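You operate a simulated robot arm through the tools that you are given. There is no shell and no other tool. Be economical: measure what you need, move in short steps, check, and stop when the job is done.

You are at the controls of a simulated two-armed robot. One attempt, no reset.

## Task
Pick up the steel can that says "soap" from the top of the steel bench with one hand, pass it to the other hand and put it on the top of the grey cabinet. Set down upright: steel can.

Only the result counts: the job must be done as asked and must still hold three seconds after the hand-in. Knocking over, shifting, dropping, spilling or breaking anything else fails it.

## Robot
Two 7-joint arms with two-finger parallel grippers on one trunk, on a base that drives. Base frame: it is fixed to the floor where the robot stands at the start and does not move with it; the origin is under the middle of the robot, x ahead of it, y to its left, z up. Readings come in m, rad, newtons and seconds.
The left shoulder is at the start at [0.033, 0.101, 1.211], the right one opposite. With the tool pointing down near the work surface each hand reaches from about 0.18 to 0.5 m from the robot's upright axis, wherever it stands, measured 20 degrees to its own side. Places, roughly: top of the grey cabinet (60x18 cm) [-2.9, 2.68, 0.88]. Payload 2.4 kg a hand.
Tool frame (each hand has its own): the origin (TCP) lies between the finger pads and is the grasp point; the fingertips stand 0.024 m ahead of it; z points along the fingers, y is the line along which they close. The gripper opens to 0.068 m. The fingers are 0.017 m wide and 0.01 m thick; the gripper's body (0.04 by 0.07 m) begins 0.041 m behind the TCP.
Orientation is told as [roll, pitch, yaw] about the base's x, y, z axes, in that order, counted from this pose: with the fingers straight down and closing along the base's y, the tool's x points along the base's -x, its y along +y and its z along -z.

## Interface
- The arms move only by the tool drive_tool. It takes "left_steps", "right_steps" or both (then of equal length, played together; a hand with none holds still); each is a list of rows, each a list of 7 numbers: the finger opening in m, from 0 to 0.068, then the shift along the base's x, y, z in m, then the turn, a rotation vector about the base's x, y, z in rad. In form: [[jaw, dx, dy, dz, wx, wy, wz], ...]. A call has 1 to 20 rows; each row is the pose to reach, as a shift and turn from the pose commanded when the call began. Each row takes 0.2 s and may step no farther than 0.05 m and 0.15 rad from the row before; otherwise, or with a gripper value out of range, the whole call is refused. Where a pose cannot be reached the arm comes as near as it can. A force on the tool above 40 N (or 10 N above the force at the start of the call, whichever is more), or a blocked arm, ends the call early, and 0.2 s more pass. The fingers move at their own pace (about 0.072 m/s each) and stop on an object; they squeeze with about 25 N. The grip force told is the motor's: it shows also when the fingers shut on nothing. Time passes only in rows, and 0.2 s behind the last, so rows that repeat a pose let the fingers close. It gives the time, the measured TCP pose, the force on the tool (base axes), the opening and the grip force at its end, in the units of the frame above (readings bear some noise), with the torque about the TCP (base axes, N m) and any sound that the robot's microphone picked up.
- Cameras (640 x 400 px; columns grow to the right, rows downward): "scene" is now at [0.1195, 0.0182, 1.3827]; the picture's right is [0.19, -0.98, 0.00], its down [-0.64, -0.12, -0.76] and it looks along [0.74, 0.14, -0.65] (base axes); focal length 261 px, centre (320, 200). "left" rides on the left gripper at [0.084, -0.011, -0.075] in its tool frame; the picture's right is [0.13, 0.99, 0.00], its down [-0.60, 0.08, -0.79] and it looks along [-0.79, 0.10, 0.61] (tool axes); focal length 251 px, centre (320, 200). "right" rides on the right gripper at [0.084, 0.011, -0.075] in its tool frame; the picture's right is [-0.13, 0.99, 0.00], its down [-0.60, -0.08, -0.79] and it looks along [-0.79, -0.10, 0.61] (tool axes); focal length 251 px, centre (320, 200). There is no depth. A picture from a camera that has moved, and an enlarged one, comes with that camera's place and axes in the base frame and with its lens. The place of the scene camera against the robot may be out by one fixed shift of up to 0.025 m in any direction.
- grab_frame(camera): a new picture of that camera. No time passes.
- move_column(by): slides the trunk up (or, below 0, down) by that many m; the arms and the scene camera ride with it, the base frame stays. It gives what a move gives, with no picture.
- base_move(legs): drives the robot by 1 to 6 legs, each [ahead, left, turn to the left] in m, m and rad, along the robot's own axes; the way and the turn of a leg run together, so that a leg with both is an arc; at most 1.5 m and 3.142 rad a leg. The arms and the cameras ride along, it lands a little off, and it stops where it bumps. It gives what a move gives.
- turn_head(pan, tilt): turns the head with the scene camera to pan (to the left, within 1.501 rad either way) and tilt (down, from -0.506 to 1.204), counted from straight ahead of the robot. It gives what a move gives.
- zoom(camera, box): a new picture of the part [left, top, right, bottom] of that camera's present view, enlarged. No time passes.
- sign_off(): hands the job in; it is judged then, once.

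Work in short steps. Places have to be worked out from the pictures, the camera data and where the tool is seen: move nearer, look again, correct. Check each grasp and each placing, and mend what went wrong. You have 120 turns and 100 pictures in all, those below and enlarged ones among them. Open the grippers and draw the arms clear of the work before you hand the job in, unless the task says otherwise; then end with one line.

The tools are called after "Emit:" by a JSON object that holds its "method" and its "body". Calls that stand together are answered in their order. drive_tool: Moves the arms, as the interface text tells. Its arguments: {"type":"object","properties":{"left_steps":{"type":"array"},"right_steps":{"type":"array"}},"required":[]} The other tools are called the same way: move_column (by) slides the trunk up or down; base_move (legs) drives the base; turn_head (pan, tilt) turns the head that bears the scene camera; grab_frame (camera) takes a picture; zoom (camera, box) takes an enlarged picture of a part of a camera's view; sign_off () hands the job in.

At the start:

```text
clock: 0.0
left_position: [0.2942, 0.1871, 1.1621]
left_orientation: [0.0, 0.0, 0.001]
left_force: [-0.6, -0.5, -0.2]
left_moment: [0.02, 0.01, -0.02]
left_finger_gap: 0.068
left_grip_force: 0.0
right_position: [0.3125, -0.095, 1.1437]
right_orientation: [0.001, 0.002, 0.0]
right_force: [-0.1, 0.1, 0.0]
right_moment: [0.01, 0.0, 0.0]
right_finger_gap: 0.0681
right_grip_force: 0.0
trunk travel left (down, up): [-0.425, 0.424]
robot x, y, heading: [0.0018, -0.0051, 0.003]
head pan, tilt: [0.187, 0.71]
```

scene: 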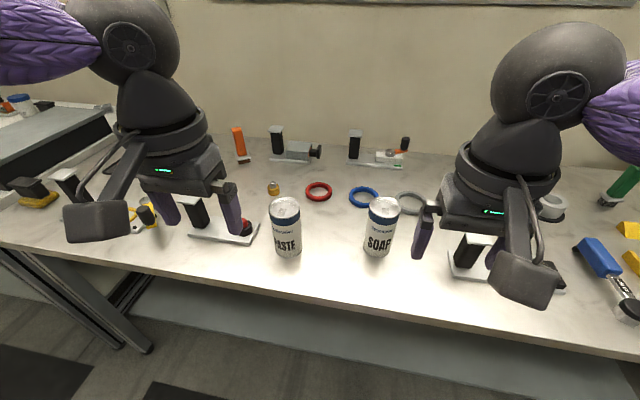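
right: 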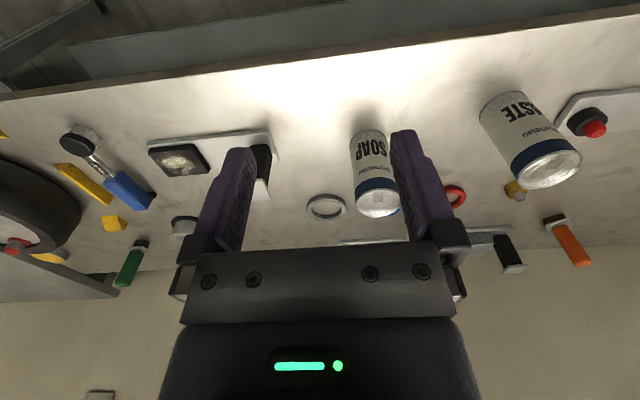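
left: 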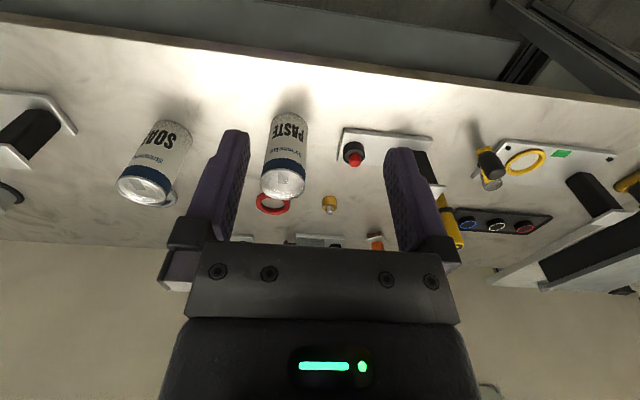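

I zoom on the soap can in two cameras to measure its place and size.

Emit:
{"method": "zoom", "body": {"camera": "scene", "box": [300, 150, 460, 270]}}

Emit:
{"method": "zoom", "body": {"camera": "right", "box": [290, 100, 450, 240]}}

Emit:
{"method": "zoom", "body": {"camera": "left", "box": [80, 80, 240, 220]}}

```text
3.33 times, centred on (380, 210) of scene
camera zoom: at [0.1195, 0.0182, 1.3827], right [0.19, -0.98, 0.0], down [-0.64, -0.12, -0.76], along [0.74, 0.14, -0.65], focal length 869 px, centre (120, 167)
```

zoom: 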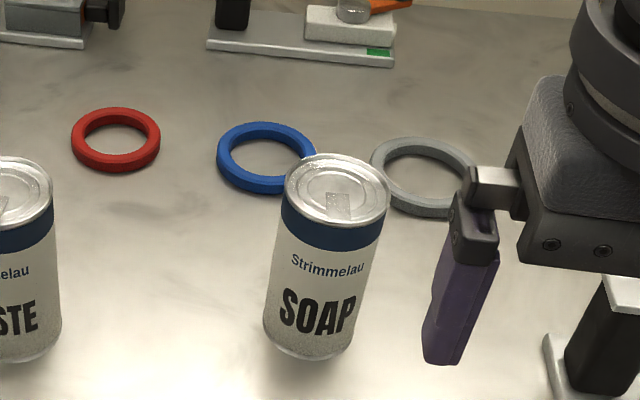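

```text
2.86 times, centred on (370, 170) of right
camera zoom: at [0.2273, -0.085, 1.2198], right [0.13, 0.99, 0.0], down [0.6, -0.08, 0.79], along [0.79, -0.1, -0.61], focal length 718 px, centre (177, 286)
```

zoom: 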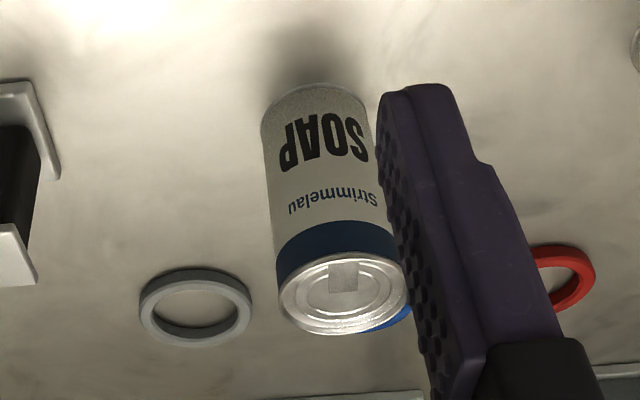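

```text
2.86 times, centred on (160, 150) of left
camera zoom: at [0.2101, 0.1763, 1.2364], right [-0.13, 0.99, 0.0], down [0.6, 0.08, 0.79], along [0.79, 0.1, -0.61], focal length 718 px, centre (777, 343)
```

zoom: 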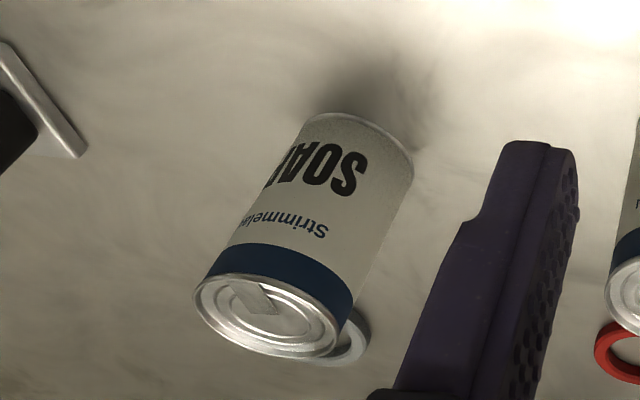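

The two hand cameras put the soap can's top centre at about (0.518, -0.040, 1.008). It is about 0.062 wide and the bench is near z 0.887. I move the open right hand above it.

Emit:
{"method": "drive_tool", "body": {"right_steps": [[0.068, 0.04, 0.011, 0, 0, 0, 0], [0.068, 0.08, 0.022, -0.01, 0, 0, 0], [0.068, 0.12, 0.033, -0.02, 0, 0, 0], [0.068, 0.16, 0.044, -0.03, 0, 0, 0], [0.068, 0.2055, 0.055, -0.04, 0, 0, 0], [0.068, 0.2055, 0.055, -0.04, 0, 0, 0]]}}

Emit:
{"method": "grab_frame", "body": {"camera": "right"}}

Emit:
{"method": "grab_frame", "body": {"camera": "scene"}}

```text
clock: 1.4
left_position: [0.2938, 0.1887, 1.1619]
left_orientation: [0.0, 0.001, 0.003]
left_force: [0.6, 0.3, -0.2]
left_moment: [0.0, 0.01, 0.04]
left_finger_gap: 0.0678
left_grip_force: 0.0
right_position: [0.4804, -0.0582, 1.1017]
right_orientation: [0.001, 0.0, 0.003]
right_force: [-0.3, 0.2, -0.2]
right_moment: [0.01, -0.03, 0.01]
right_finger_gap: 0.0677
right_grip_force: 0.0
right hand out of reach, approached as far as the arm can: row 5, 6
trunk travel left (down, up): [-0.425, 0.424]
robot x, y, heading: [0.0006, 0.0003, -0.001]
head pan, tilt: [0.187, 0.71]
```

```text
93 pictures are left
camera right: at [0.3967, -0.0469, 1.177], right [0.13, 0.99, 0.0], down [0.6, -0.08, 0.79], along [0.79, -0.1, -0.61], focal length 251 px, centre (320, 200)
```

right: 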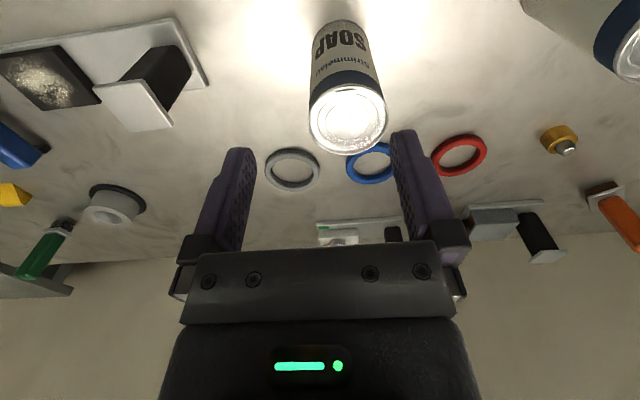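

```text
92 pictures are left
camera scene: at [0.1196, 0.0187, 1.3827], right [0.19, -0.98, 0.0], down [-0.64, -0.12, -0.76], along [0.74, 0.14, -0.65], focal length 261 px, centre (320, 200)
```

scene: 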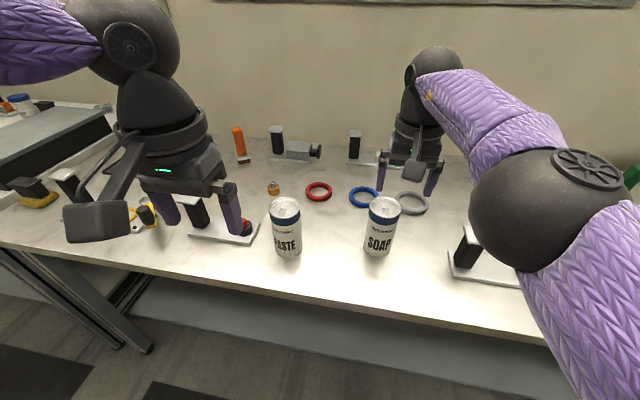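

The arm falls short by a few cm, so I drive the base ahead 0.08. Both hands are well above everything.

Emit:
{"method": "base_move", "body": {"legs": [[0.08, 0, 0]]}}

Emit:
{"method": "grab_frame", "body": {"camera": "right"}}

```text
clock: 2.5
left_position: [0.3737, 0.1862, 1.1618]
left_orientation: [0.0, 0.0, 0.001]
left_force: [0.6, -0.4, 0.6]
left_moment: [0.01, -0.01, -0.01]
left_finger_gap: 0.068
left_grip_force: 0.1
right_position: [0.5623, -0.0581, 1.1007]
right_orientation: [0.001, 0.0, 0.0]
right_force: [-0.2, -0.3, 0.2]
right_moment: [0.01, 0.01, 0.0]
right_finger_gap: 0.068
right_grip_force: 0.0
trunk travel left (down, up): [-0.425, 0.424]
robot x, y, heading: [0.0795, -0.0026, -0.0]
head pan, tilt: [0.187, 0.71]
```

```text
91 pictures are left
camera right: at [0.4771, -0.0472, 1.1767], right [0.13, 0.99, 0.0], down [0.6, -0.08, 0.79], along [0.79, -0.1, -0.61], focal length 251 px, centre (320, 200)
```

right: 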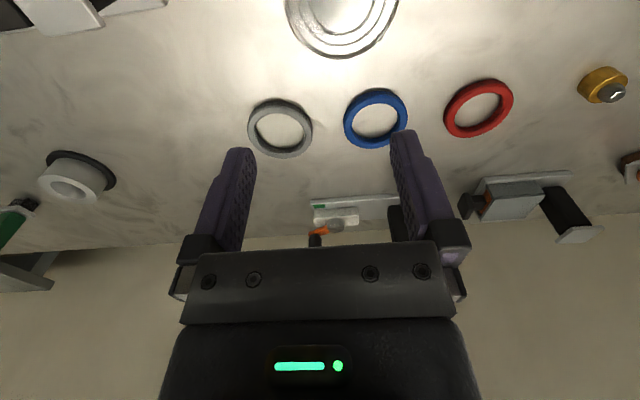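

I centre over the can at (0.518, -0.040), keeping the fingertips above its top.

Emit:
{"method": "drive_tool", "body": {"right_steps": [[0.068, -0.022, 0.009, 0, 0, 0, 0], [0.068, -0.044, 0.018, 0, 0, 0, 0], [0.068, -0.044, 0.018, -0.03, 0, 0, 0], [0.068, -0.044, 0.018, -0.05, 0, 0, 0], [0.068, -0.044, 0.018, -0.05, 0, 0, 0]]}}

Emit:
{"method": "grab_frame", "body": {"camera": "right"}}

Emit:
{"method": "grab_frame", "body": {"camera": "left"}}

Emit:
{"method": "grab_frame", "body": {"camera": "scene"}}

```text
clock: 3.7
left_position: [0.3747, 0.1855, 1.1625]
left_orientation: [0.003, 0.0, 0.0]
left_force: [0.9, 0.3, 0.4]
left_moment: [0.0, 0.0, -0.02]
left_finger_gap: 0.0679
left_grip_force: 0.0
right_position: [0.5184, -0.0415, 1.0497]
right_orientation: [0.0, 0.002, -0.002]
right_force: [0.0, -0.4, -0.1]
right_moment: [0.01, -0.01, 0.02]
right_finger_gap: 0.0681
right_grip_force: 0.1
right hand out of reach, approached as far as the arm can: row 1, 2, 3
trunk travel left (down, up): [-0.425, 0.424]
robot x, y, heading: [0.081, -0.0001, 0.002]
head pan, tilt: [0.187, 0.71]
```

```text
90 pictures are left
camera right: at [0.4327, -0.0291, 1.1255], right [0.13, 0.99, 0.0], down [0.6, -0.08, 0.79], along [0.79, -0.1, -0.61], focal length 251 px, centre (320, 200)
```

right: 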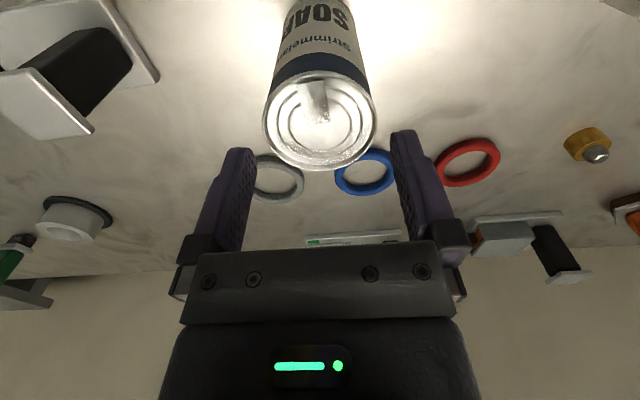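

```text
89 pictures are left
camera left: at [0.2903, 0.1756, 1.2364], right [-0.13, 0.99, 0.0], down [0.6, 0.08, 0.79], along [0.79, 0.1, -0.61], focal length 251 px, centre (320, 200)
```

left: 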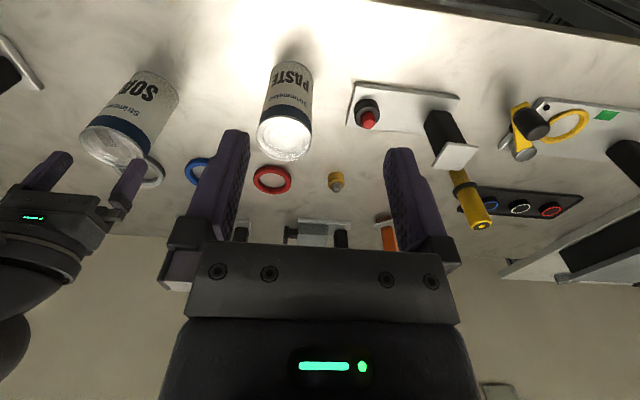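

```text
88 pictures are left
camera scene: at [0.1998, 0.0174, 1.3827], right [0.19, -0.98, 0.0], down [-0.64, -0.12, -0.76], along [0.74, 0.14, -0.65], focal length 261 px, centre (320, 200)
```

scene: 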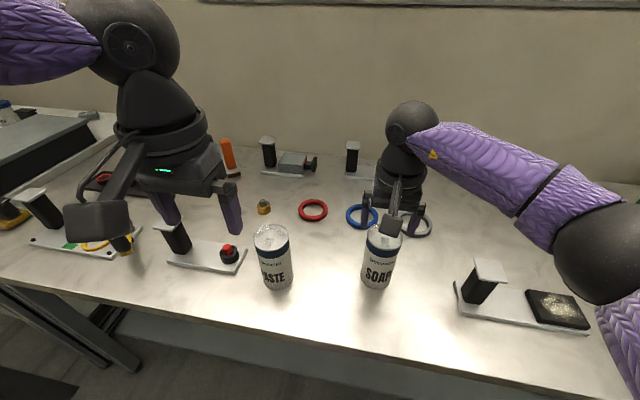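

The can is centred in the jaws within about 2 mm, and the clearance is about 3 mm a side. I go down partway and check.

Emit:
{"method": "drive_tool", "body": {"right_steps": [[0.068, -0.002, 0.001, -0.01, 0, 0, 0], [0.068, -0.002, 0.0015, -0.02, 0, 0, 0], [0.068, -0.002, 0.0015, -0.027, 0, 0, 0], [0.068, -0.002, 0.0015, -0.027, 0, 0, 0]]}}

Emit:
{"method": "grab_frame", "body": {"camera": "right"}}

Emit:
{"method": "zoom", "body": {"camera": "left", "box": [0, 40, 240, 240]}}

```text
clock: 4.7
left_position: [0.3728, 0.1879, 1.1621]
left_orientation: [-0.002, -0.001, 0.002]
left_force: [-1.0, 0.0, -0.1]
left_moment: [-0.01, 0.0, -0.02]
left_finger_gap: 0.0679
left_grip_force: 0.1
right_position: [0.514, -0.0392, 1.0229]
right_orientation: [0.001, 0.0, 0.0]
right_force: [-0.9, 0.3, -0.6]
right_moment: [-0.01, 0.02, 0.02]
right_finger_gap: 0.068
right_grip_force: 0.0
trunk travel left (down, up): [-0.425, 0.424]
robot x, y, heading: [0.0781, -0.0048, -0.002]
head pan, tilt: [0.187, 0.71]
```

```text
87 pictures are left
camera right: at [0.4306, -0.0271, 1.0989], right [0.13, 0.99, 0.0], down [0.6, -0.08, 0.79], along [0.79, -0.1, -0.61], focal length 251 px, centre (320, 200)
```

right: 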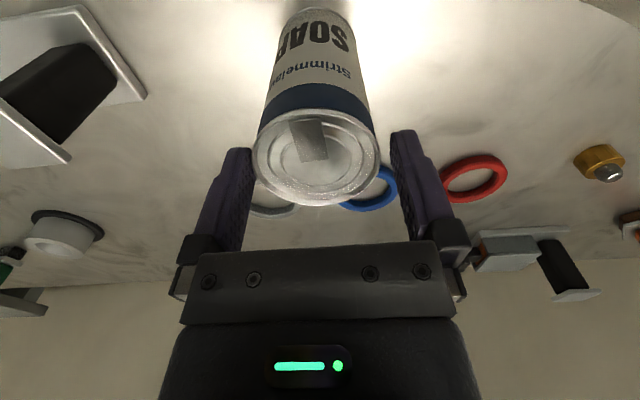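

```text
2.00 times, centred on (120, 140) of left
camera zoom: at [0.2896, 0.1765, 1.2363], right [-0.13, 0.99, 0.0], down [0.6, 0.08, 0.79], along [0.79, 0.1, -0.61], focal length 503 px, centre (720, 320)
```

zoom: 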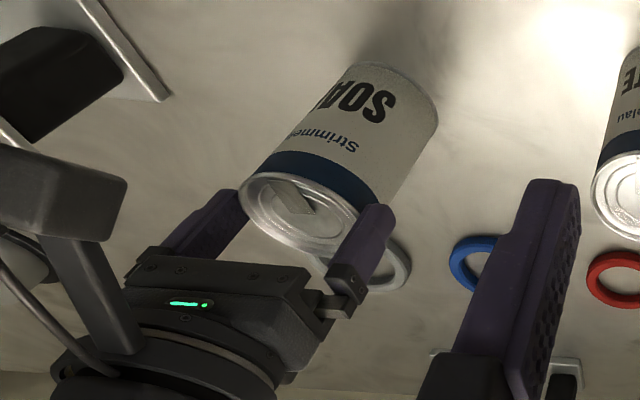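

The can is centred within 1 mm, so I go down to the grasp height and close.

Emit:
{"method": "drive_tool", "body": {"right_steps": [[0.068, 0, -0.0005, -0.01, 0, 0, 0], [0.068, 0, -0.0005, -0.02, 0, 0, 0], [0.068, 0, -0.0005, -0.028, 0, 0, 0], [0.068, 0, -0.0005, -0.028, 0, 0, 0]]}}

Emit:
{"method": "grab_frame", "body": {"camera": "right"}}

```text
clock: 5.7
left_position: [0.3728, 0.1867, 1.1622]
left_orientation: [0.0, -0.002, 0.002]
left_force: [0.0, -1.1, 0.3]
left_moment: [-0.03, -0.01, 0.01]
left_finger_gap: 0.0677
left_grip_force: 0.0
right_position: [0.516, -0.0395, 0.9962]
right_orientation: [0.001, -0.001, 0.001]
right_force: [0.5, -0.8, 0.3]
right_moment: [0.0, -0.03, 0.03]
right_finger_gap: 0.0682
right_grip_force: 0.1
trunk travel left (down, up): [-0.425, 0.424]
robot x, y, heading: [0.0811, -0.0005, 0.003]
head pan, tilt: [0.187, 0.71]
```

```text
85 pictures are left
camera right: at [0.4304, -0.0282, 1.0712], right [0.13, 0.99, 0.0], down [0.6, -0.08, 0.79], along [0.79, -0.1, -0.61], focal length 251 px, centre (320, 200)
```

right: 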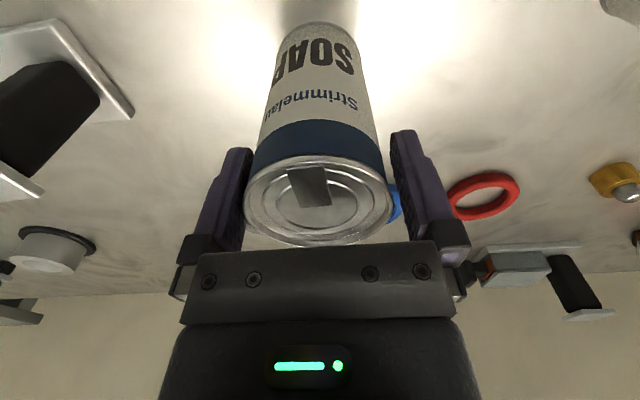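

The fingers straddle the can, so I close.

Emit:
{"method": "drive_tool", "body": {"right_steps": [[0.06, 0, 0, 0, 0, 0, 0], [0.045, 0, 0, 0, 0, 0, 0], [0.03, 0, 0, 0, 0, 0, 0], [0.03, 0, 0, 0, 0, 0, 0]]}}

```text
clock: 6.7
left_position: [0.3725, 0.1858, 1.1617]
left_orientation: [0.0, -0.002, 0.002]
left_force: [-1.1, -0.1, 1.1]
left_moment: [-0.01, -0.02, 0.01]
left_finger_gap: 0.0679
left_grip_force: 0.2
right_position: [0.5146, -0.0404, 0.995]
right_orientation: [-0.001, 0.001, 0.001]
right_force: [0.6, -0.8, 0.3]
right_moment: [-0.03, -0.02, -0.04]
right_finger_gap: 0.0615
right_grip_force: 24.9
trunk travel left (down, up): [-0.425, 0.424]
robot x, y, heading: [0.0817, 0.0028, 0.002]
head pan, tilt: [0.187, 0.71]
```

The grip is firm at a gap of 0.0615. I lift straight up slowly.

Emit:
{"method": "drive_tool", "body": {"right_steps": [[0.03, 0, 0, 0.01, 0, 0, 0], [0.03, 0, 0, 0.03, 0, 0, 0], [0.03, 0, 0, 0.05, 0, 0, 0], [0.03, 0, 0, 0.05, 0, 0, 0]]}}

Emit:
{"method": "grab_frame", "body": {"camera": "right"}}

Emit:
{"method": "zoom", "body": {"camera": "left", "box": [0, 0, 320, 200]}}

```text
clock: 7.7
left_position: [0.3739, 0.1868, 1.1629]
left_orientation: [0.0, 0.001, 0.001]
left_force: [-1.1, -0.1, -0.4]
left_moment: [-0.01, 0.01, 0.03]
left_finger_gap: 0.068
left_grip_force: 0.0
right_position: [0.5148, -0.0398, 1.0472]
right_orientation: [-0.001, 0.002, 0.001]
right_force: [0.3, 0.2, -3.5]
right_moment: [-0.02, 0.0, -0.03]
right_finger_gap: 0.0616
right_grip_force: 25.1
trunk travel left (down, up): [-0.425, 0.424]
robot x, y, heading: [0.0768, 0.0005, -0.002]
head pan, tilt: [0.187, 0.71]
```

```text
84 pictures are left
camera right: at [0.4305, -0.0285, 1.1223], right [0.13, 0.99, 0.0], down [0.6, -0.08, 0.79], along [0.79, -0.1, -0.61], focal length 251 px, centre (320, 200)
```

right: 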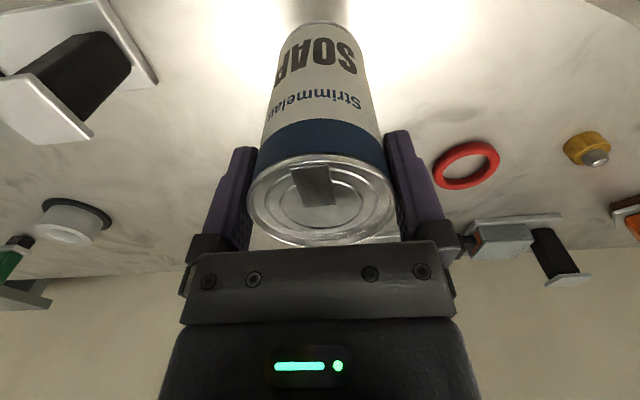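

```text
2.00 times, centred on (160, 100) of left
camera zoom: at [0.2899, 0.1764, 1.2363], right [-0.13, 0.99, 0.0], down [0.6, 0.08, 0.79], along [0.79, 0.1, -0.61], focal length 503 px, centre (640, 400)
```

zoom: 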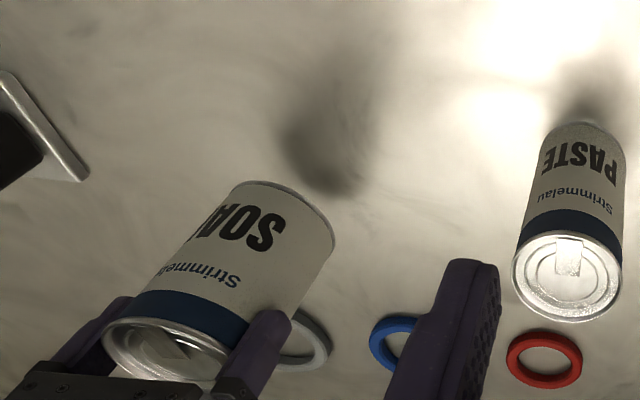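

The can is held and lifted (about 3.5 N). I raise the trunk for clearance, then look to both sides for room and the cabinet.

Emit:
{"method": "move_column", "body": {"by": 0.1}}

Emit:
{"method": "turn_head", "body": {"pan": 1.5, "tilt": 0.35}}

Emit:
{"method": "grab_frame", "body": {"camera": "scene"}}

Emit:
{"method": "turn_head", "body": {"pan": -1.5, "tilt": 0.35}}

Emit:
{"method": "grab_frame", "body": {"camera": "scene"}}

```text
clock: 9.0
left_position: [0.3743, 0.1879, 1.2614]
left_orientation: [0.0, 0.0, 0.002]
left_force: [0.2, 0.0, -0.6]
left_moment: [0.01, 0.01, 0.02]
left_finger_gap: 0.0682
left_grip_force: 0.1
right_position: [0.5151, -0.0389, 1.1455]
right_orientation: [0.001, 0.0, 0.002]
right_force: [0.5, 0.7, -3.9]
right_moment: [-0.04, 0.05, 0.0]
right_finger_gap: 0.0615
right_grip_force: 25.0
trunk travel left (down, up): [-0.525, 0.324]
robot x, y, heading: [0.08, -0.0007, -0.003]
head pan, tilt: [0.187, 0.71]
```

```text
clock: 10.5
left_position: [0.3733, 0.1874, 1.2618]
left_orientation: [0.001, 0.002, 0.003]
left_force: [0.1, 0.7, -0.8]
left_moment: [0.02, -0.01, -0.01]
left_finger_gap: 0.0681
left_grip_force: 0.1
right_position: [0.5147, -0.0391, 1.146]
right_orientation: [-0.003, -0.001, 0.001]
right_force: [0.2, -0.2, -2.7]
right_moment: [0.0, 0.02, 0.01]
right_finger_gap: 0.0619
right_grip_force: 25.1
trunk travel left (down, up): [-0.525, 0.324]
robot x, y, heading: [0.0765, 0.0024, 0.002]
head pan, tilt: [1.499, 0.351]
```

```text
82 pictures are left
camera scene: at [0.1131, 0.0954, 1.5154], right [1.0, -0.07, 0.0], down [-0.03, -0.34, -0.94], along [0.07, 0.94, -0.34], focal length 261 px, centre (320, 200)
```

scene: 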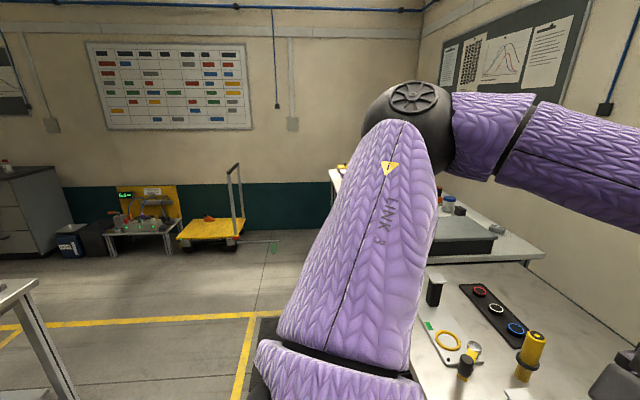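

```text
clock: 13.1
left_position: [0.3738, 0.1873, 1.2612]
left_orientation: [0.001, 0.0, 0.002]
left_force: [0.2, -0.8, 0.2]
left_moment: [0.0, 0.01, 0.0]
left_finger_gap: 0.068
left_grip_force: 0.1
right_position: [0.5147, -0.0393, 1.1471]
right_orientation: [0.0, 0.0, 0.001]
right_force: [0.7, -0.6, -3.3]
right_moment: [0.01, 0.03, -0.02]
right_finger_gap: 0.0617
right_grip_force: 24.8
trunk travel left (down, up): [-0.525, 0.324]
robot x, y, heading: [0.0775, -0.0006, 0.002]
head pan, tilt: [-1.499, 0.351]
```

```text
81 pictures are left
camera scene: at [0.1131, -0.0903, 1.5154], right [-1.0, -0.07, 0.0], down [-0.03, 0.34, -0.94], along [0.07, -0.94, -0.34], focal length 261 px, centre (320, 200)
```

scene: 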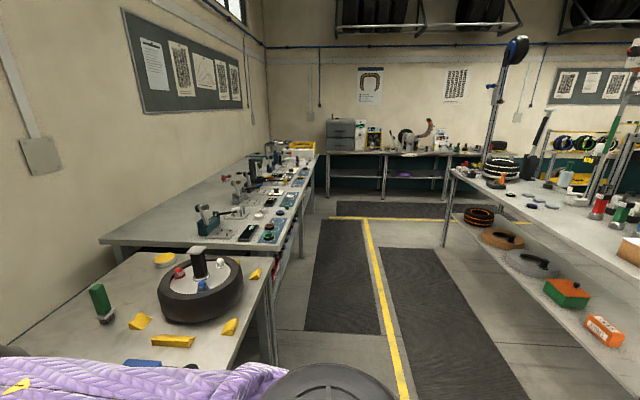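

There is an aisle about 1.2 m deep behind me, and the grey cabinet is at the far left. I back away from the bench, then turn left to face the free aisle.

Emit:
{"method": "base_move", "body": {"legs": [[-0.33, 0, 0], [0, 0, 1.571]]}}

Emit:
{"method": "turn_head", "body": {"pan": 0.5, "tilt": 0.3}}

Emit:
{"method": "grab_frame", "body": {"camera": "scene"}}

```text
clock: 19.1
left_position: [-0.4447, 0.2903, 1.2625]
left_orientation: [0.0, 0.001, 1.59]
left_force: [0.0, 0.1, 0.4]
left_moment: [0.0, 0.0, 0.01]
left_finger_gap: 0.0681
left_grip_force: 0.1
right_position: [-0.2199, 0.4364, 1.1458]
right_orientation: [0.001, -0.001, 1.586]
right_force: [0.0, 0.4, -3.7]
right_moment: [0.0, 0.0, -0.01]
right_finger_gap: 0.0617
right_grip_force: 24.7
trunk travel left (down, up): [-0.525, 0.324]
robot x, y, heading: [-0.2526, -0.0022, 1.586]
head pan, tilt: [-1.499, 0.351]
```

```text
clock: 21.0
left_position: [-0.4443, 0.2898, 1.2622]
left_orientation: [0.0, 0.0, 1.591]
left_force: [-0.2, -0.1, -0.6]
left_moment: [0.0, -0.01, -0.04]
left_finger_gap: 0.068
left_grip_force: 0.1
right_position: [-0.2215, 0.4363, 1.1468]
right_orientation: [-0.001, 0.0, 1.587]
right_force: [-0.3, 0.3, -3.2]
right_moment: [-0.02, -0.03, 0.0]
right_finger_gap: 0.0617
right_grip_force: 25.4
trunk travel left (down, up): [-0.525, 0.324]
robot x, y, heading: [-0.2517, 0.0021, 1.587]
head pan, tilt: [0.499, 0.3]
```

```text
80 pictures are left
camera scene: at [-0.2907, 0.1023, 1.5201], right [0.87, 0.49, 0.0], down [0.15, -0.26, -0.96], along [-0.47, 0.83, -0.3], focal length 261 px, centre (320, 200)
```

scene: 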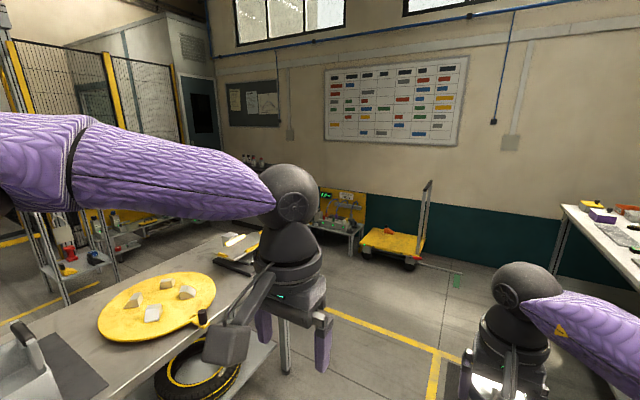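

The left arm is near the rear table, so I drive ahead along the aisle, past the table's end, to do the handover in free space.

Emit:
{"method": "base_move", "body": {"legs": [[1.2, 0, 0]]}}

Emit:
{"method": "turn_head", "body": {"pan": 1.1, "tilt": 0.3}}

Emit:
{"method": "grab_frame", "body": {"camera": "scene"}}

```text
clock: 27.2
left_position: [-0.4645, 1.4996, 1.2623]
left_orientation: [0.0, 0.0, 1.589]
left_force: [0.3, 0.3, -0.6]
left_moment: [-0.02, 0.03, 0.0]
left_finger_gap: 0.068
left_grip_force: 0.0
right_position: [-0.2408, 1.6444, 1.1467]
right_orientation: [0.0, 0.0, 1.585]
right_force: [0.4, 0.1, -3.5]
right_moment: [-0.02, -0.02, 0.01]
right_finger_gap: 0.0616
right_grip_force: 25.0
trunk travel left (down, up): [-0.525, 0.324]
robot x, y, heading: [-0.2706, 1.2063, 1.592]
head pan, tilt: [0.499, 0.3]
```

```text
clock: 28.2
left_position: [-0.4641, 1.4992, 1.2608]
left_orientation: [-0.001, 0.0, 1.591]
left_force: [0.6, -0.3, 0.0]
left_moment: [-0.01, -0.02, 0.0]
left_finger_gap: 0.0681
left_grip_force: 0.1
right_position: [-0.2405, 1.6431, 1.1452]
right_orientation: [0.001, 0.002, 1.588]
right_force: [-0.1, 0.2, -3.4]
right_moment: [0.0, 0.0, 0.01]
right_finger_gap: 0.0618
right_grip_force: 25.2
trunk travel left (down, up): [-0.525, 0.324]
robot x, y, heading: [-0.2719, 1.2087, 1.592]
head pan, tilt: [1.1, 0.3]
```

```text
79 pictures are left
camera scene: at [-0.3486, 1.2703, 1.5201], right [0.44, 0.9, 0.0], down [0.27, -0.13, -0.96], along [-0.86, 0.42, -0.3], focal length 261 px, centre (320, 200)
```

scene: 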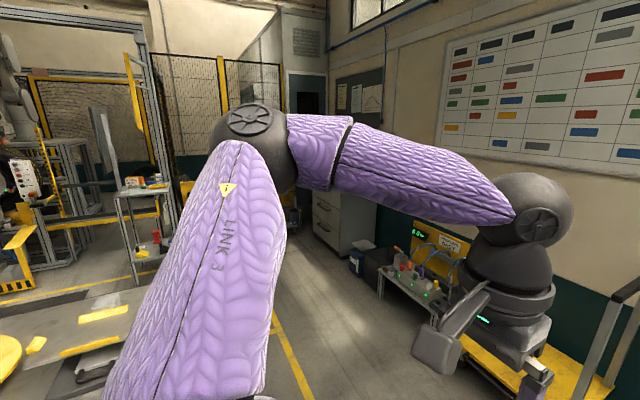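

I am in free space now. I turn the left hand (empty, away from the can) so its fingers point to the robot's right with its camera up.

Emit:
{"method": "drive_tool", "body": {"left_steps": [[0.068, -0.004, 0.0033, -0.0067, -0.0789, -0.0823, 0.0806], [0.068, -0.008, 0.0067, -0.0133, -0.1579, -0.1645, 0.1612], [0.068, -0.012, 0.01, -0.02, -0.2368, -0.2468, 0.2418], [0.068, -0.016, 0.0133, -0.0267, -0.3157, -0.3291, 0.3224], [0.068, -0.02, 0.0167, -0.0333, -0.3947, -0.4113, 0.403], [0.068, -0.024, 0.02, -0.04, -0.4736, -0.4936, 0.4836], [0.068, -0.028, 0.0233, -0.0467, -0.5525, -0.5759, 0.5642], [0.068, -0.032, 0.0267, -0.0533, -0.6315, -0.6581, 0.6448], [0.068, -0.036, 0.03, -0.06, -0.7104, -0.7404, 0.7254], [0.068, -0.04, 0.0333, -0.0667, -0.7893, -0.8227, 0.806], [0.068, -0.044, 0.0367, -0.0733, -0.8683, -0.9049, 0.8866], [0.068, -0.048, 0.04, -0.08, -0.9472, -0.9872, 0.9672], [0.068, -0.052, 0.0433, -0.0867, -1.0261, -1.0695, 1.0478], [0.068, -0.056, 0.0467, -0.0933, -1.1051, -1.1517, 1.1284], [0.068, -0.06, 0.05, -0.1, -1.184, -1.234, 1.209], [0.068, -0.06, 0.05, -0.1, -1.184, -1.234, 1.209]]}}

Emit:
{"method": "turn_head", "body": {"pan": 0.2, "tilt": 0.75}}

Emit:
{"method": "grab_frame", "body": {"camera": "scene"}}

Emit:
{"method": "grab_frame", "body": {"camera": "left"}}

```text
clock: 31.6
left_position: [-0.5251, 1.5531, 1.1473]
left_orientation: [1.529, 1.537, -1.598]
left_force: [-0.5, 4.4, 9.2]
left_moment: [0.02, 0.62, -0.35]
left_finger_gap: 0.0681
left_grip_force: 0.0
left hand out of reach, approached as far as the arm can: row 10, 11, 12, 13, 14
right_position: [-0.2398, 1.6459, 1.1455]
right_orientation: [-0.001, 0.001, 1.586]
right_force: [-0.7, 0.0, -3.7]
right_moment: [-0.02, -0.02, 0.0]
right_finger_gap: 0.0618
right_grip_force: 24.7
trunk travel left (down, up): [-0.525, 0.324]
robot x, y, heading: [-0.2744, 1.2099, 1.587]
head pan, tilt: [1.1, 0.3]
```

```text
clock: 32.8
left_position: [-0.5263, 1.5479, 1.144]
left_orientation: [1.547, 1.526, -1.574]
left_force: [1.3, -0.3, -0.2]
left_moment: [-0.01, 0.01, 0.0]
left_finger_gap: 0.0681
left_grip_force: 0.1
right_position: [-0.2412, 1.6436, 1.1448]
right_orientation: [-0.001, 0.0, 1.587]
right_force: [-0.2, -0.2, -3.7]
right_moment: [-0.04, 0.0, 0.03]
right_finger_gap: 0.0614
right_grip_force: 24.6
trunk travel left (down, up): [-0.525, 0.324]
robot x, y, heading: [-0.2722, 1.2088, 1.587]
head pan, tilt: [0.201, 0.75]
```

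```text
78 pictures are left
camera scene: at [-0.2828, 1.3103, 1.4798], right [0.98, 0.22, 0.0], down [0.15, -0.67, -0.73], along [-0.16, 0.71, -0.68], focal length 261 px, centre (320, 200)
```

scene: 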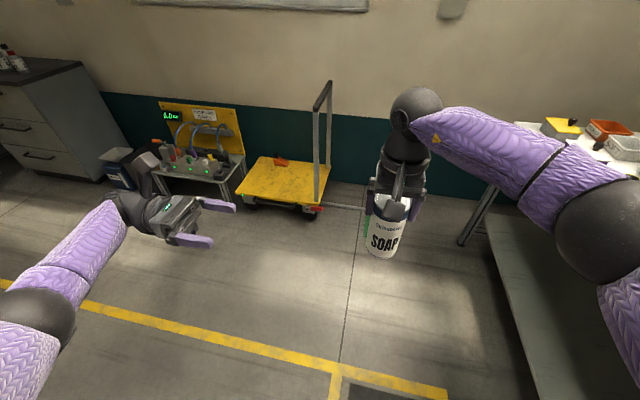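

```text
77 pictures are left
camera left: at [-0.6005, 1.5605, 1.2262], right [0.02, -0.98, 0.17], down [-0.79, -0.12, -0.6], along [0.61, -0.13, -0.78], focal length 251 px, centre (320, 200)
```

left: 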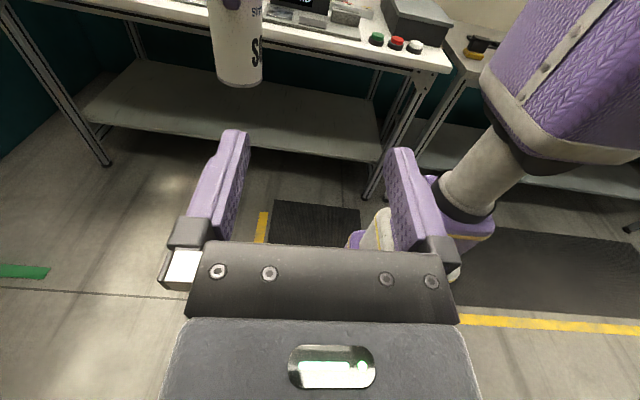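

The left hand is level (fingers along +x, tilted about 0.04 in roll). I bring the can closer and up with the right hand, and bring the left hand to a pre-grasp beside it while fixing the tilt.

Emit:
{"method": "drive_tool", "body": {"right_steps": [[0.03, -0.006, -0.016, 0.012, 0, 0, 0], [0.03, -0.012, -0.032, 0.024, 0, 0, 0], [0.03, -0.018, -0.048, 0.036, 0, 0, 0], [0.03, -0.024, -0.064, 0.048, 0, 0, 0], [0.03, -0.03, -0.08, 0.06, 0, 0, 0], [0.03, -0.03, -0.08, 0.06, 0, 0, 0]], "left_steps": [[0.068, 0.027, 0.003, 0, 0.008, 0, 0], [0.068, 0.054, 0.006, 0, 0.016, 0, 0], [0.068, 0.081, 0.009, -0.002, 0.024, 0, 0], [0.068, 0.108, 0.012, -0.004, 0.032, 0, 0], [0.068, 0.135, 0.016, -0.006, 0.042, 0, 0], [0.068, 0.135, 0.016, -0.006, 0.042, 0, 0]]}}

Emit:
{"method": "grab_frame", "body": {"camera": "scene"}}

Emit:
{"method": "grab_frame", "body": {"camera": "left"}}

```text
clock: 34.2
left_position: [-0.3895, 1.5653, 1.1536]
left_orientation: [-1.574, 1.527, 1.586]
left_force: [0.2, 0.8, 0.4]
left_moment: [-0.03, 0.01, 0.01]
left_finger_gap: 0.0677
left_grip_force: 0.0
right_position: [-0.2712, 1.5637, 1.2062]
right_orientation: [0.001, 0.0, 1.587]
right_force: [0.1, 0.0, -3.6]
right_moment: [0.02, 0.02, 0.03]
right_finger_gap: 0.0618
right_grip_force: 25.9
trunk travel left (down, up): [-0.525, 0.324]
robot x, y, heading: [-0.2734, 1.2094, 1.589]
head pan, tilt: [0.201, 0.75]
```

```text
76 pictures are left
camera scene: at [-0.2828, 1.3102, 1.4797], right [0.98, 0.22, 0.0], down [0.15, -0.67, -0.73], along [-0.16, 0.71, -0.68], focal length 261 px, centre (320, 200)
```

scene: 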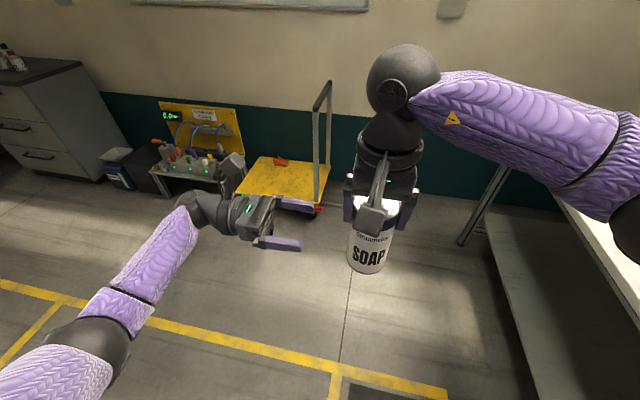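

```text
75 pictures are left
camera left: at [-0.4646, 1.5714, 1.2377], right [0.02, -1.0, 0.09], down [-0.79, -0.07, -0.61], along [0.61, -0.06, -0.79], focal length 251 px, centre (320, 200)
```

left: 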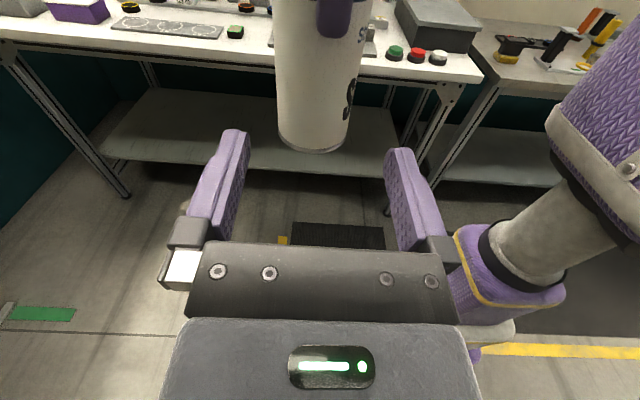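

The tilt correction overshot, so I undo it, lower the left hand to its grip height and close part of the gap. Then I check the alignment.

Emit:
{"method": "drive_tool", "body": {"left_steps": [[0.068, 0.01, -0.0005, -0.005, -0.013, 0, 0], [0.068, 0.02, -0.001, -0.01, -0.026, 0, 0], [0.068, 0.03, -0.0015, -0.015, -0.04, 0, 0], [0.068, 0.03, -0.0015, -0.015, -0.04, 0, 0]]}}

Emit:
{"method": "grab_frame", "body": {"camera": "left"}}

Emit:
{"method": "grab_frame", "body": {"camera": "scene"}}

```text
clock: 35.2
left_position: [-0.3608, 1.563, 1.1404]
left_orientation: [-1.371, 1.568, 1.792]
left_force: [0.2, -0.6, -0.9]
left_moment: [0.05, -0.01, -0.01]
left_finger_gap: 0.0682
left_grip_force: 0.2
right_position: [-0.2701, 1.5642, 1.2084]
right_orientation: [-0.001, 0.0, 1.586]
right_force: [0.4, -0.1, -3.3]
right_moment: [-0.01, 0.0, -0.03]
right_finger_gap: 0.0616
right_grip_force: 25.1
trunk travel left (down, up): [-0.525, 0.324]
robot x, y, heading: [-0.2746, 1.2107, 1.587]
head pan, tilt: [0.201, 0.75]
```

```text
74 pictures are left
camera left: at [-0.4352, 1.5723, 1.2236], right [0.02, -0.99, 0.13], down [-0.79, -0.09, -0.6], along [0.61, -0.09, -0.79], focal length 251 px, centre (320, 200)
```

left: 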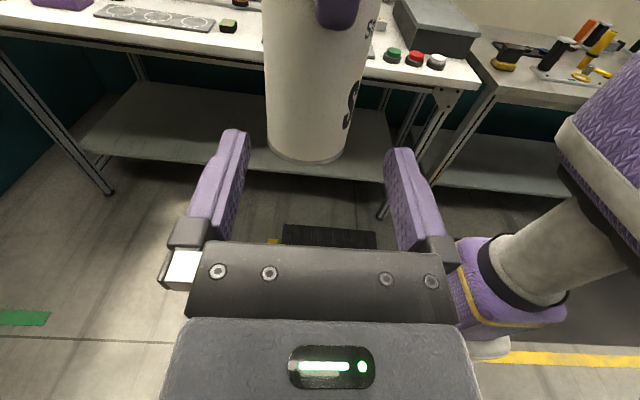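

```text
73 pictures are left
camera scene: at [-0.2827, 1.3101, 1.4797], right [0.98, 0.22, 0.0], down [0.15, -0.67, -0.73], along [-0.16, 0.71, -0.68], focal length 261 px, centre (320, 200)
```

scene: 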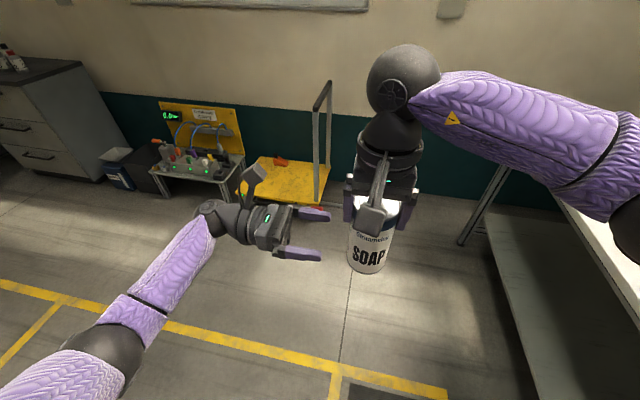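

The hand is level now, but the can looks slightly left of the jaw centre in the left view. I zoom to measure it.

Emit:
{"method": "zoom", "body": {"camera": "left", "box": [220, 0, 420, 180]}}

Emit:
{"method": "zoom", "body": {"camera": "right", "box": [160, 0, 480, 260]}}

Emit:
{"method": "zoom", "body": {"camera": "scene", "box": [240, 160, 440, 285]}}

```text
2.22 times, centred on (320, 90) of left
camera zoom: at [-0.4352, 1.5723, 1.2236], right [0.02, -0.99, 0.13], down [-0.79, -0.09, -0.6], along [0.61, -0.09, -0.79], focal length 559 px, centre (320, 444)
```

zoom: 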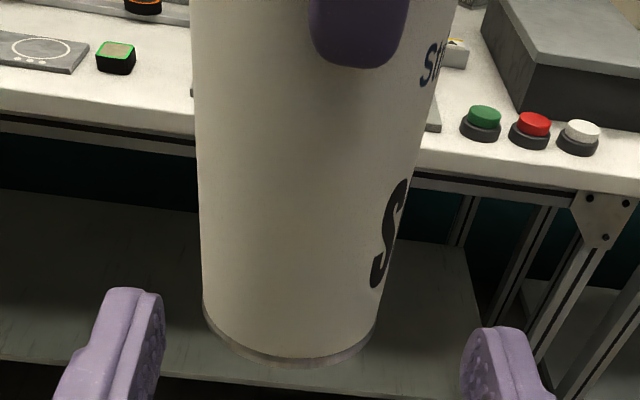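

```text
1.54 times, centred on (320, 130) of right
camera zoom: at [-0.2809, 1.4799, 1.2829], right [-0.99, 0.11, 0.0], down [0.07, 0.61, 0.79], along [0.09, 0.79, -0.61], focal length 387 px, centre (320, 308)
```

zoom: 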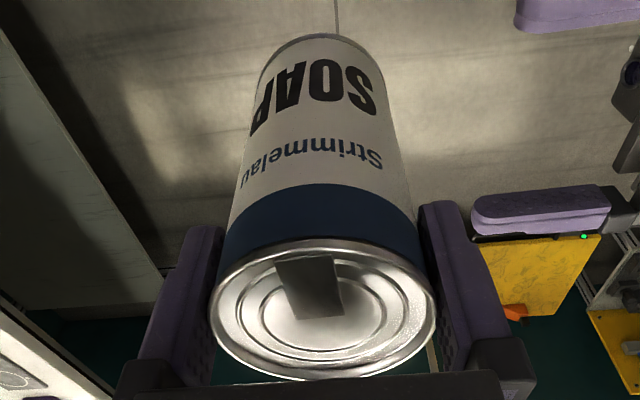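

```text
3.20 times, centred on (340, 222) of scene
camera zoom: at [-0.2827, 1.3101, 1.4797], right [0.98, 0.22, 0.0], down [0.15, -0.67, -0.73], along [-0.16, 0.71, -0.68], focal length 834 px, centre (256, 128)
```

zoom: 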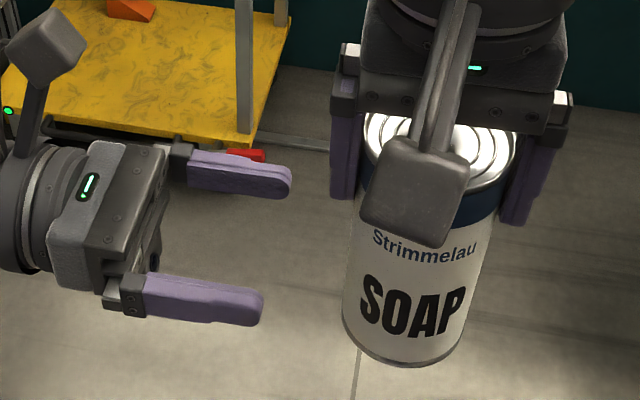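

The can is about 4.5 mm to +y of the left jaw centre. I shift for that and advance until the fingertips begin to straddle it.

Emit:
{"method": "drive_tool", "body": {"left_steps": [[0.068, 0, 0.0045, 0, 0, 0, 0], [0.068, 0.014, 0.0048, 0, 0, 0, 0], [0.068, 0.028, 0.005, 0, 0, 0, 0], [0.068, 0.04, 0.0053, 0, 0, 0, 0], [0.068, 0.04, 0.0053, 0, 0, 0, 0]]}}

Emit:
{"method": "grab_frame", "body": {"camera": "left"}}

Emit:
{"method": "zoom", "body": {"camera": "scene", "box": [240, 160, 440, 285]}}

```text
clock: 36.4
left_position: [-0.3192, 1.5678, 1.1411]
left_orientation: [-1.332, 1.567, 1.829]
left_force: [-1.3, 0.4, -0.4]
left_moment: [-0.01, 0.02, 0.02]
left_finger_gap: 0.0677
left_grip_force: 0.1
right_position: [-0.2715, 1.5643, 1.2073]
right_orientation: [0.0, 0.0, 1.588]
right_force: [-0.5, -0.2, -4.2]
right_moment: [-0.07, 0.03, -0.04]
right_finger_gap: 0.0617
right_grip_force: 25.0
trunk travel left (down, up): [-0.525, 0.324]
robot x, y, heading: [-0.2768, 1.2099, 1.586]
head pan, tilt: [0.201, 0.75]
```

```text
69 pictures are left
camera left: at [-0.3941, 1.5774, 1.2244], right [0.02, -0.99, 0.13], down [-0.79, -0.09, -0.6], along [0.61, -0.09, -0.79], focal length 251 px, centre (320, 200)
```

left: 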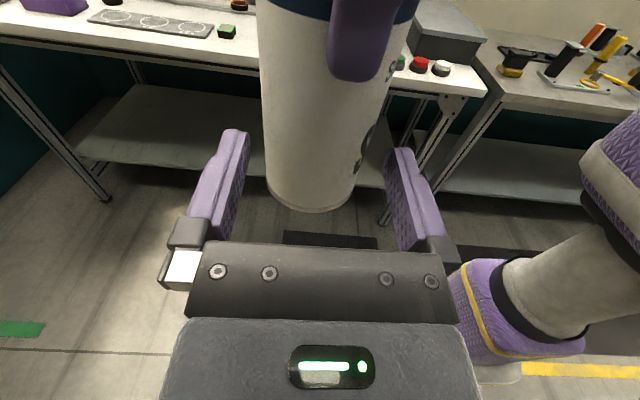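

```text
3.20 times, centred on (340, 222) of scene
camera zoom: at [-0.2827, 1.3101, 1.4797], right [0.98, 0.22, 0.0], down [0.15, -0.67, -0.73], along [-0.16, 0.71, -0.68], focal length 834 px, centre (256, 128)
```

zoom: 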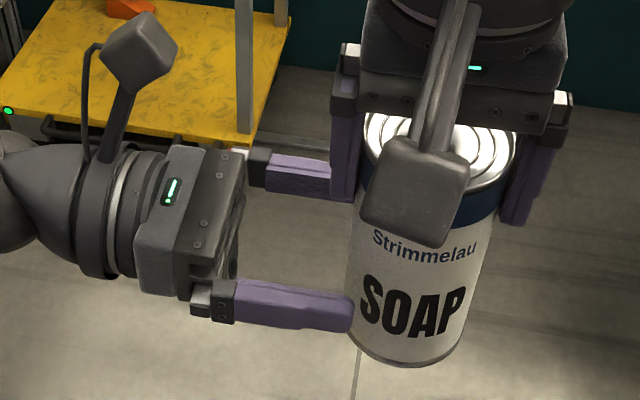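

The can is centred between the left fingers. I advance the remaining 4 cm.

Emit:
{"method": "drive_tool", "body": {"left_steps": [[0.068, 0.012, 0.0006, -0.001, 0, 0, 0], [0.068, 0.024, 0.001, -0.001, 0, 0, 0], [0.068, 0.034, 0.001, -0.001, 0, 0, 0], [0.068, 0.041, 0.0015, -0.001, 0, 0, 0], [0.068, 0.041, 0.0015, -0.001, 0, 0, 0]]}}

Emit:
{"method": "grab_frame", "body": {"camera": "left"}}

Emit:
{"method": "zoom", "body": {"camera": "scene", "box": [240, 160, 440, 285]}}

```text
clock: 37.6
left_position: [-0.278, 1.5695, 1.1404]
left_orientation: [-1.295, 1.568, 1.864]
left_force: [0.2, 0.2, 0.2]
left_moment: [-0.02, 0.01, 0.05]
left_finger_gap: 0.0682
left_grip_force: 0.0
right_position: [-0.2711, 1.5633, 1.2078]
right_orientation: [-0.001, 0.0, 1.586]
right_force: [0.0, -0.1, -3.9]
right_moment: [0.01, 0.0, 0.0]
right_finger_gap: 0.0617
right_grip_force: 24.8
trunk travel left (down, up): [-0.525, 0.324]
robot x, y, heading: [-0.278, 1.2064, 1.585]
head pan, tilt: [0.201, 0.75]
```

```text
67 pictures are left
camera left: at [-0.3529, 1.5788, 1.2235], right [0.02, -0.99, 0.13], down [-0.79, -0.09, -0.6], along [0.61, -0.09, -0.79], focal length 251 px, centre (320, 200)
```

left: 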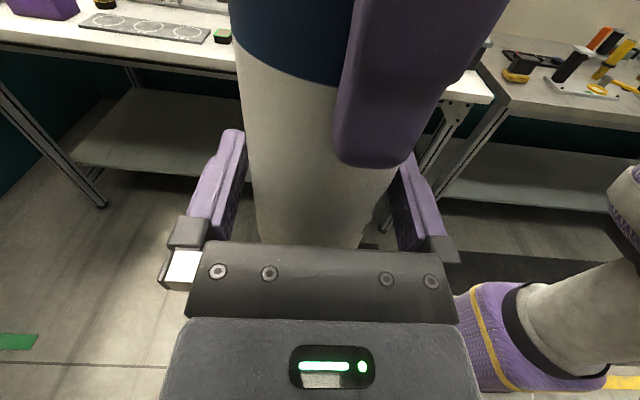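

```text
3.20 times, centred on (340, 222) of scene
camera zoom: at [-0.2826, 1.3101, 1.4797], right [0.98, 0.22, 0.0], down [0.15, -0.67, -0.73], along [-0.16, 0.71, -0.68], focal length 834 px, centre (256, 128)
```

zoom: 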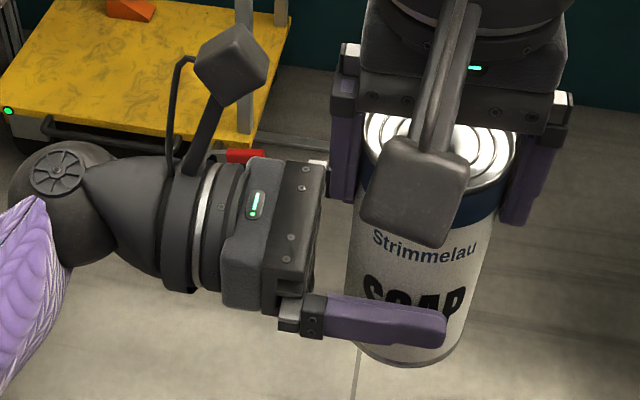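

The left fingers straddle the lower can with no contact force. I close the left gripper while the right one holds.

Emit:
{"method": "drive_tool", "body": {"left_steps": [[0.06, 0, 0, 0, 0, 0, 0], [0.045, 0, 0, 0, 0, 0, 0], [0.03, 0, 0, 0, 0, 0, 0], [0.03, 0, 0, 0, 0, 0, 0]]}}

Emit:
{"method": "grab_frame", "body": {"camera": "left"}}

```text
clock: 38.6
left_position: [-0.2782, 1.5692, 1.1395]
left_orientation: [-1.327, 1.566, 1.838]
left_force: [2.4, 2.3, -0.3]
left_moment: [-0.32, -0.04, -0.04]
left_finger_gap: 0.0613
left_grip_force: 25.4
right_position: [-0.2714, 1.5629, 1.2067]
right_orientation: [0.001, 0.0, 1.589]
right_force: [-1.8, -1.4, -3.3]
right_moment: [0.07, 0.18, 0.04]
right_finger_gap: 0.0617
right_grip_force: 24.8
trunk travel left (down, up): [-0.525, 0.324]
robot x, y, heading: [-0.2717, 1.2085, 1.587]
head pan, tilt: [0.201, 0.75]
```

```text
65 pictures are left
camera left: at [-0.353, 1.5788, 1.2234], right [0.02, -0.99, 0.13], down [-0.79, -0.09, -0.6], along [0.61, -0.09, -0.79], focal length 251 px, centre (320, 200)
```

left: 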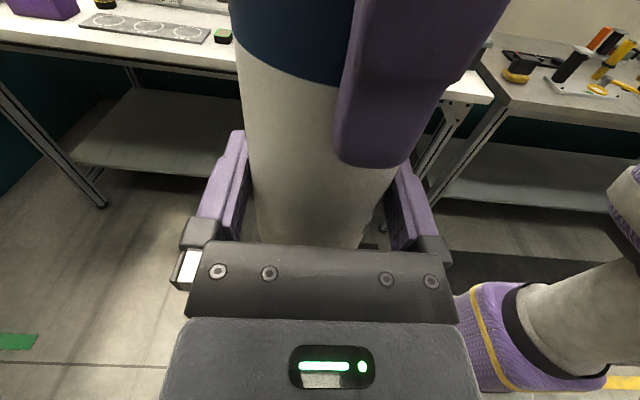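

Both hands hold the can with small forces. I open the right gripper and raise it straight up, clear of the can.

Emit:
{"method": "drive_tool", "body": {"right_steps": [[0.064, 0, 0, 0, 0, 0, 0], [0.068, 0, 0, 0, 0, 0, 0], [0.068, 0, 0, 0, 0, 0, 0]]}}

Emit:
{"method": "drive_tool", "body": {"right_steps": [[0.068, 0, 0, 0.015, 0, 0, 0], [0.068, 0, 0, 0.03, 0, 0, 0], [0.068, 0, 0, 0.045, 0, 0, 0], [0.068, 0, 0, 0.06, 0, 0, 0], [0.068, 0, 0, 0.06, 0, 0, 0]]}}

Emit:
{"method": "grab_frame", "body": {"camera": "right"}}

Emit:
{"method": "grab_frame", "body": {"camera": "scene"}}

```text
clock: 39.4
left_position: [-0.2789, 1.5708, 1.1393]
left_orientation: [-1.271, 1.568, 1.892]
left_force: [0.1, -0.7, 1.4]
left_moment: [0.03, 0.0, -0.02]
left_finger_gap: 0.0612
left_grip_force: 24.9
right_position: [-0.2707, 1.566, 1.2074]
right_orientation: [-0.002, 0.0, 1.587]
right_force: [-0.4, 0.2, 0.5]
right_moment: [0.0, 0.01, 0.02]
right_finger_gap: 0.0681
right_grip_force: 0.0
trunk travel left (down, up): [-0.525, 0.324]
robot x, y, heading: [-0.2712, 1.206, 1.591]
head pan, tilt: [0.201, 0.75]
```

```text
clock: 40.6
left_position: [-0.279, 1.5696, 1.1392]
left_orientation: [-1.281, 1.568, 1.88]
left_force: [-0.9, 0.1, -0.7]
left_moment: [0.03, 0.05, 0.0]
left_finger_gap: 0.0614
left_grip_force: 24.9
right_position: [-0.2718, 1.5636, 1.266]
right_orientation: [0.0, -0.001, 1.589]
right_force: [0.5, -0.1, 0.8]
right_moment: [0.02, 0.03, 0.04]
right_finger_gap: 0.0681
right_grip_force: 0.1
trunk travel left (down, up): [-0.525, 0.324]
robot x, y, heading: [-0.2736, 1.2078, 1.592]
head pan, tilt: [0.201, 0.75]
```

```text
64 pictures are left
camera right: at [-0.2813, 1.479, 1.3419], right [-0.99, 0.11, 0.0], down [0.07, 0.61, 0.79], along [0.09, 0.79, -0.61], focal length 251 px, centre (320, 200)
```

right: 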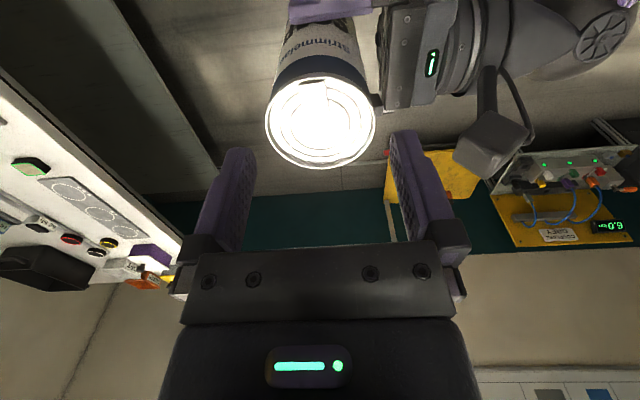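

```text
63 pictures are left
camera scene: at [-0.2826, 1.3102, 1.4797], right [0.98, 0.22, 0.0], down [0.15, -0.67, -0.73], along [-0.16, 0.71, -0.68], focal length 261 px, centre (320, 200)
```

scene: 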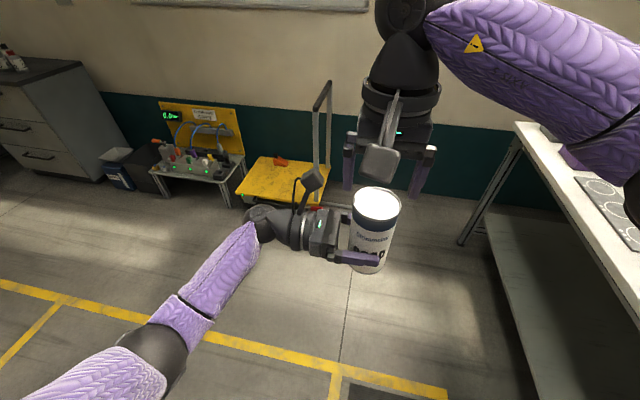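

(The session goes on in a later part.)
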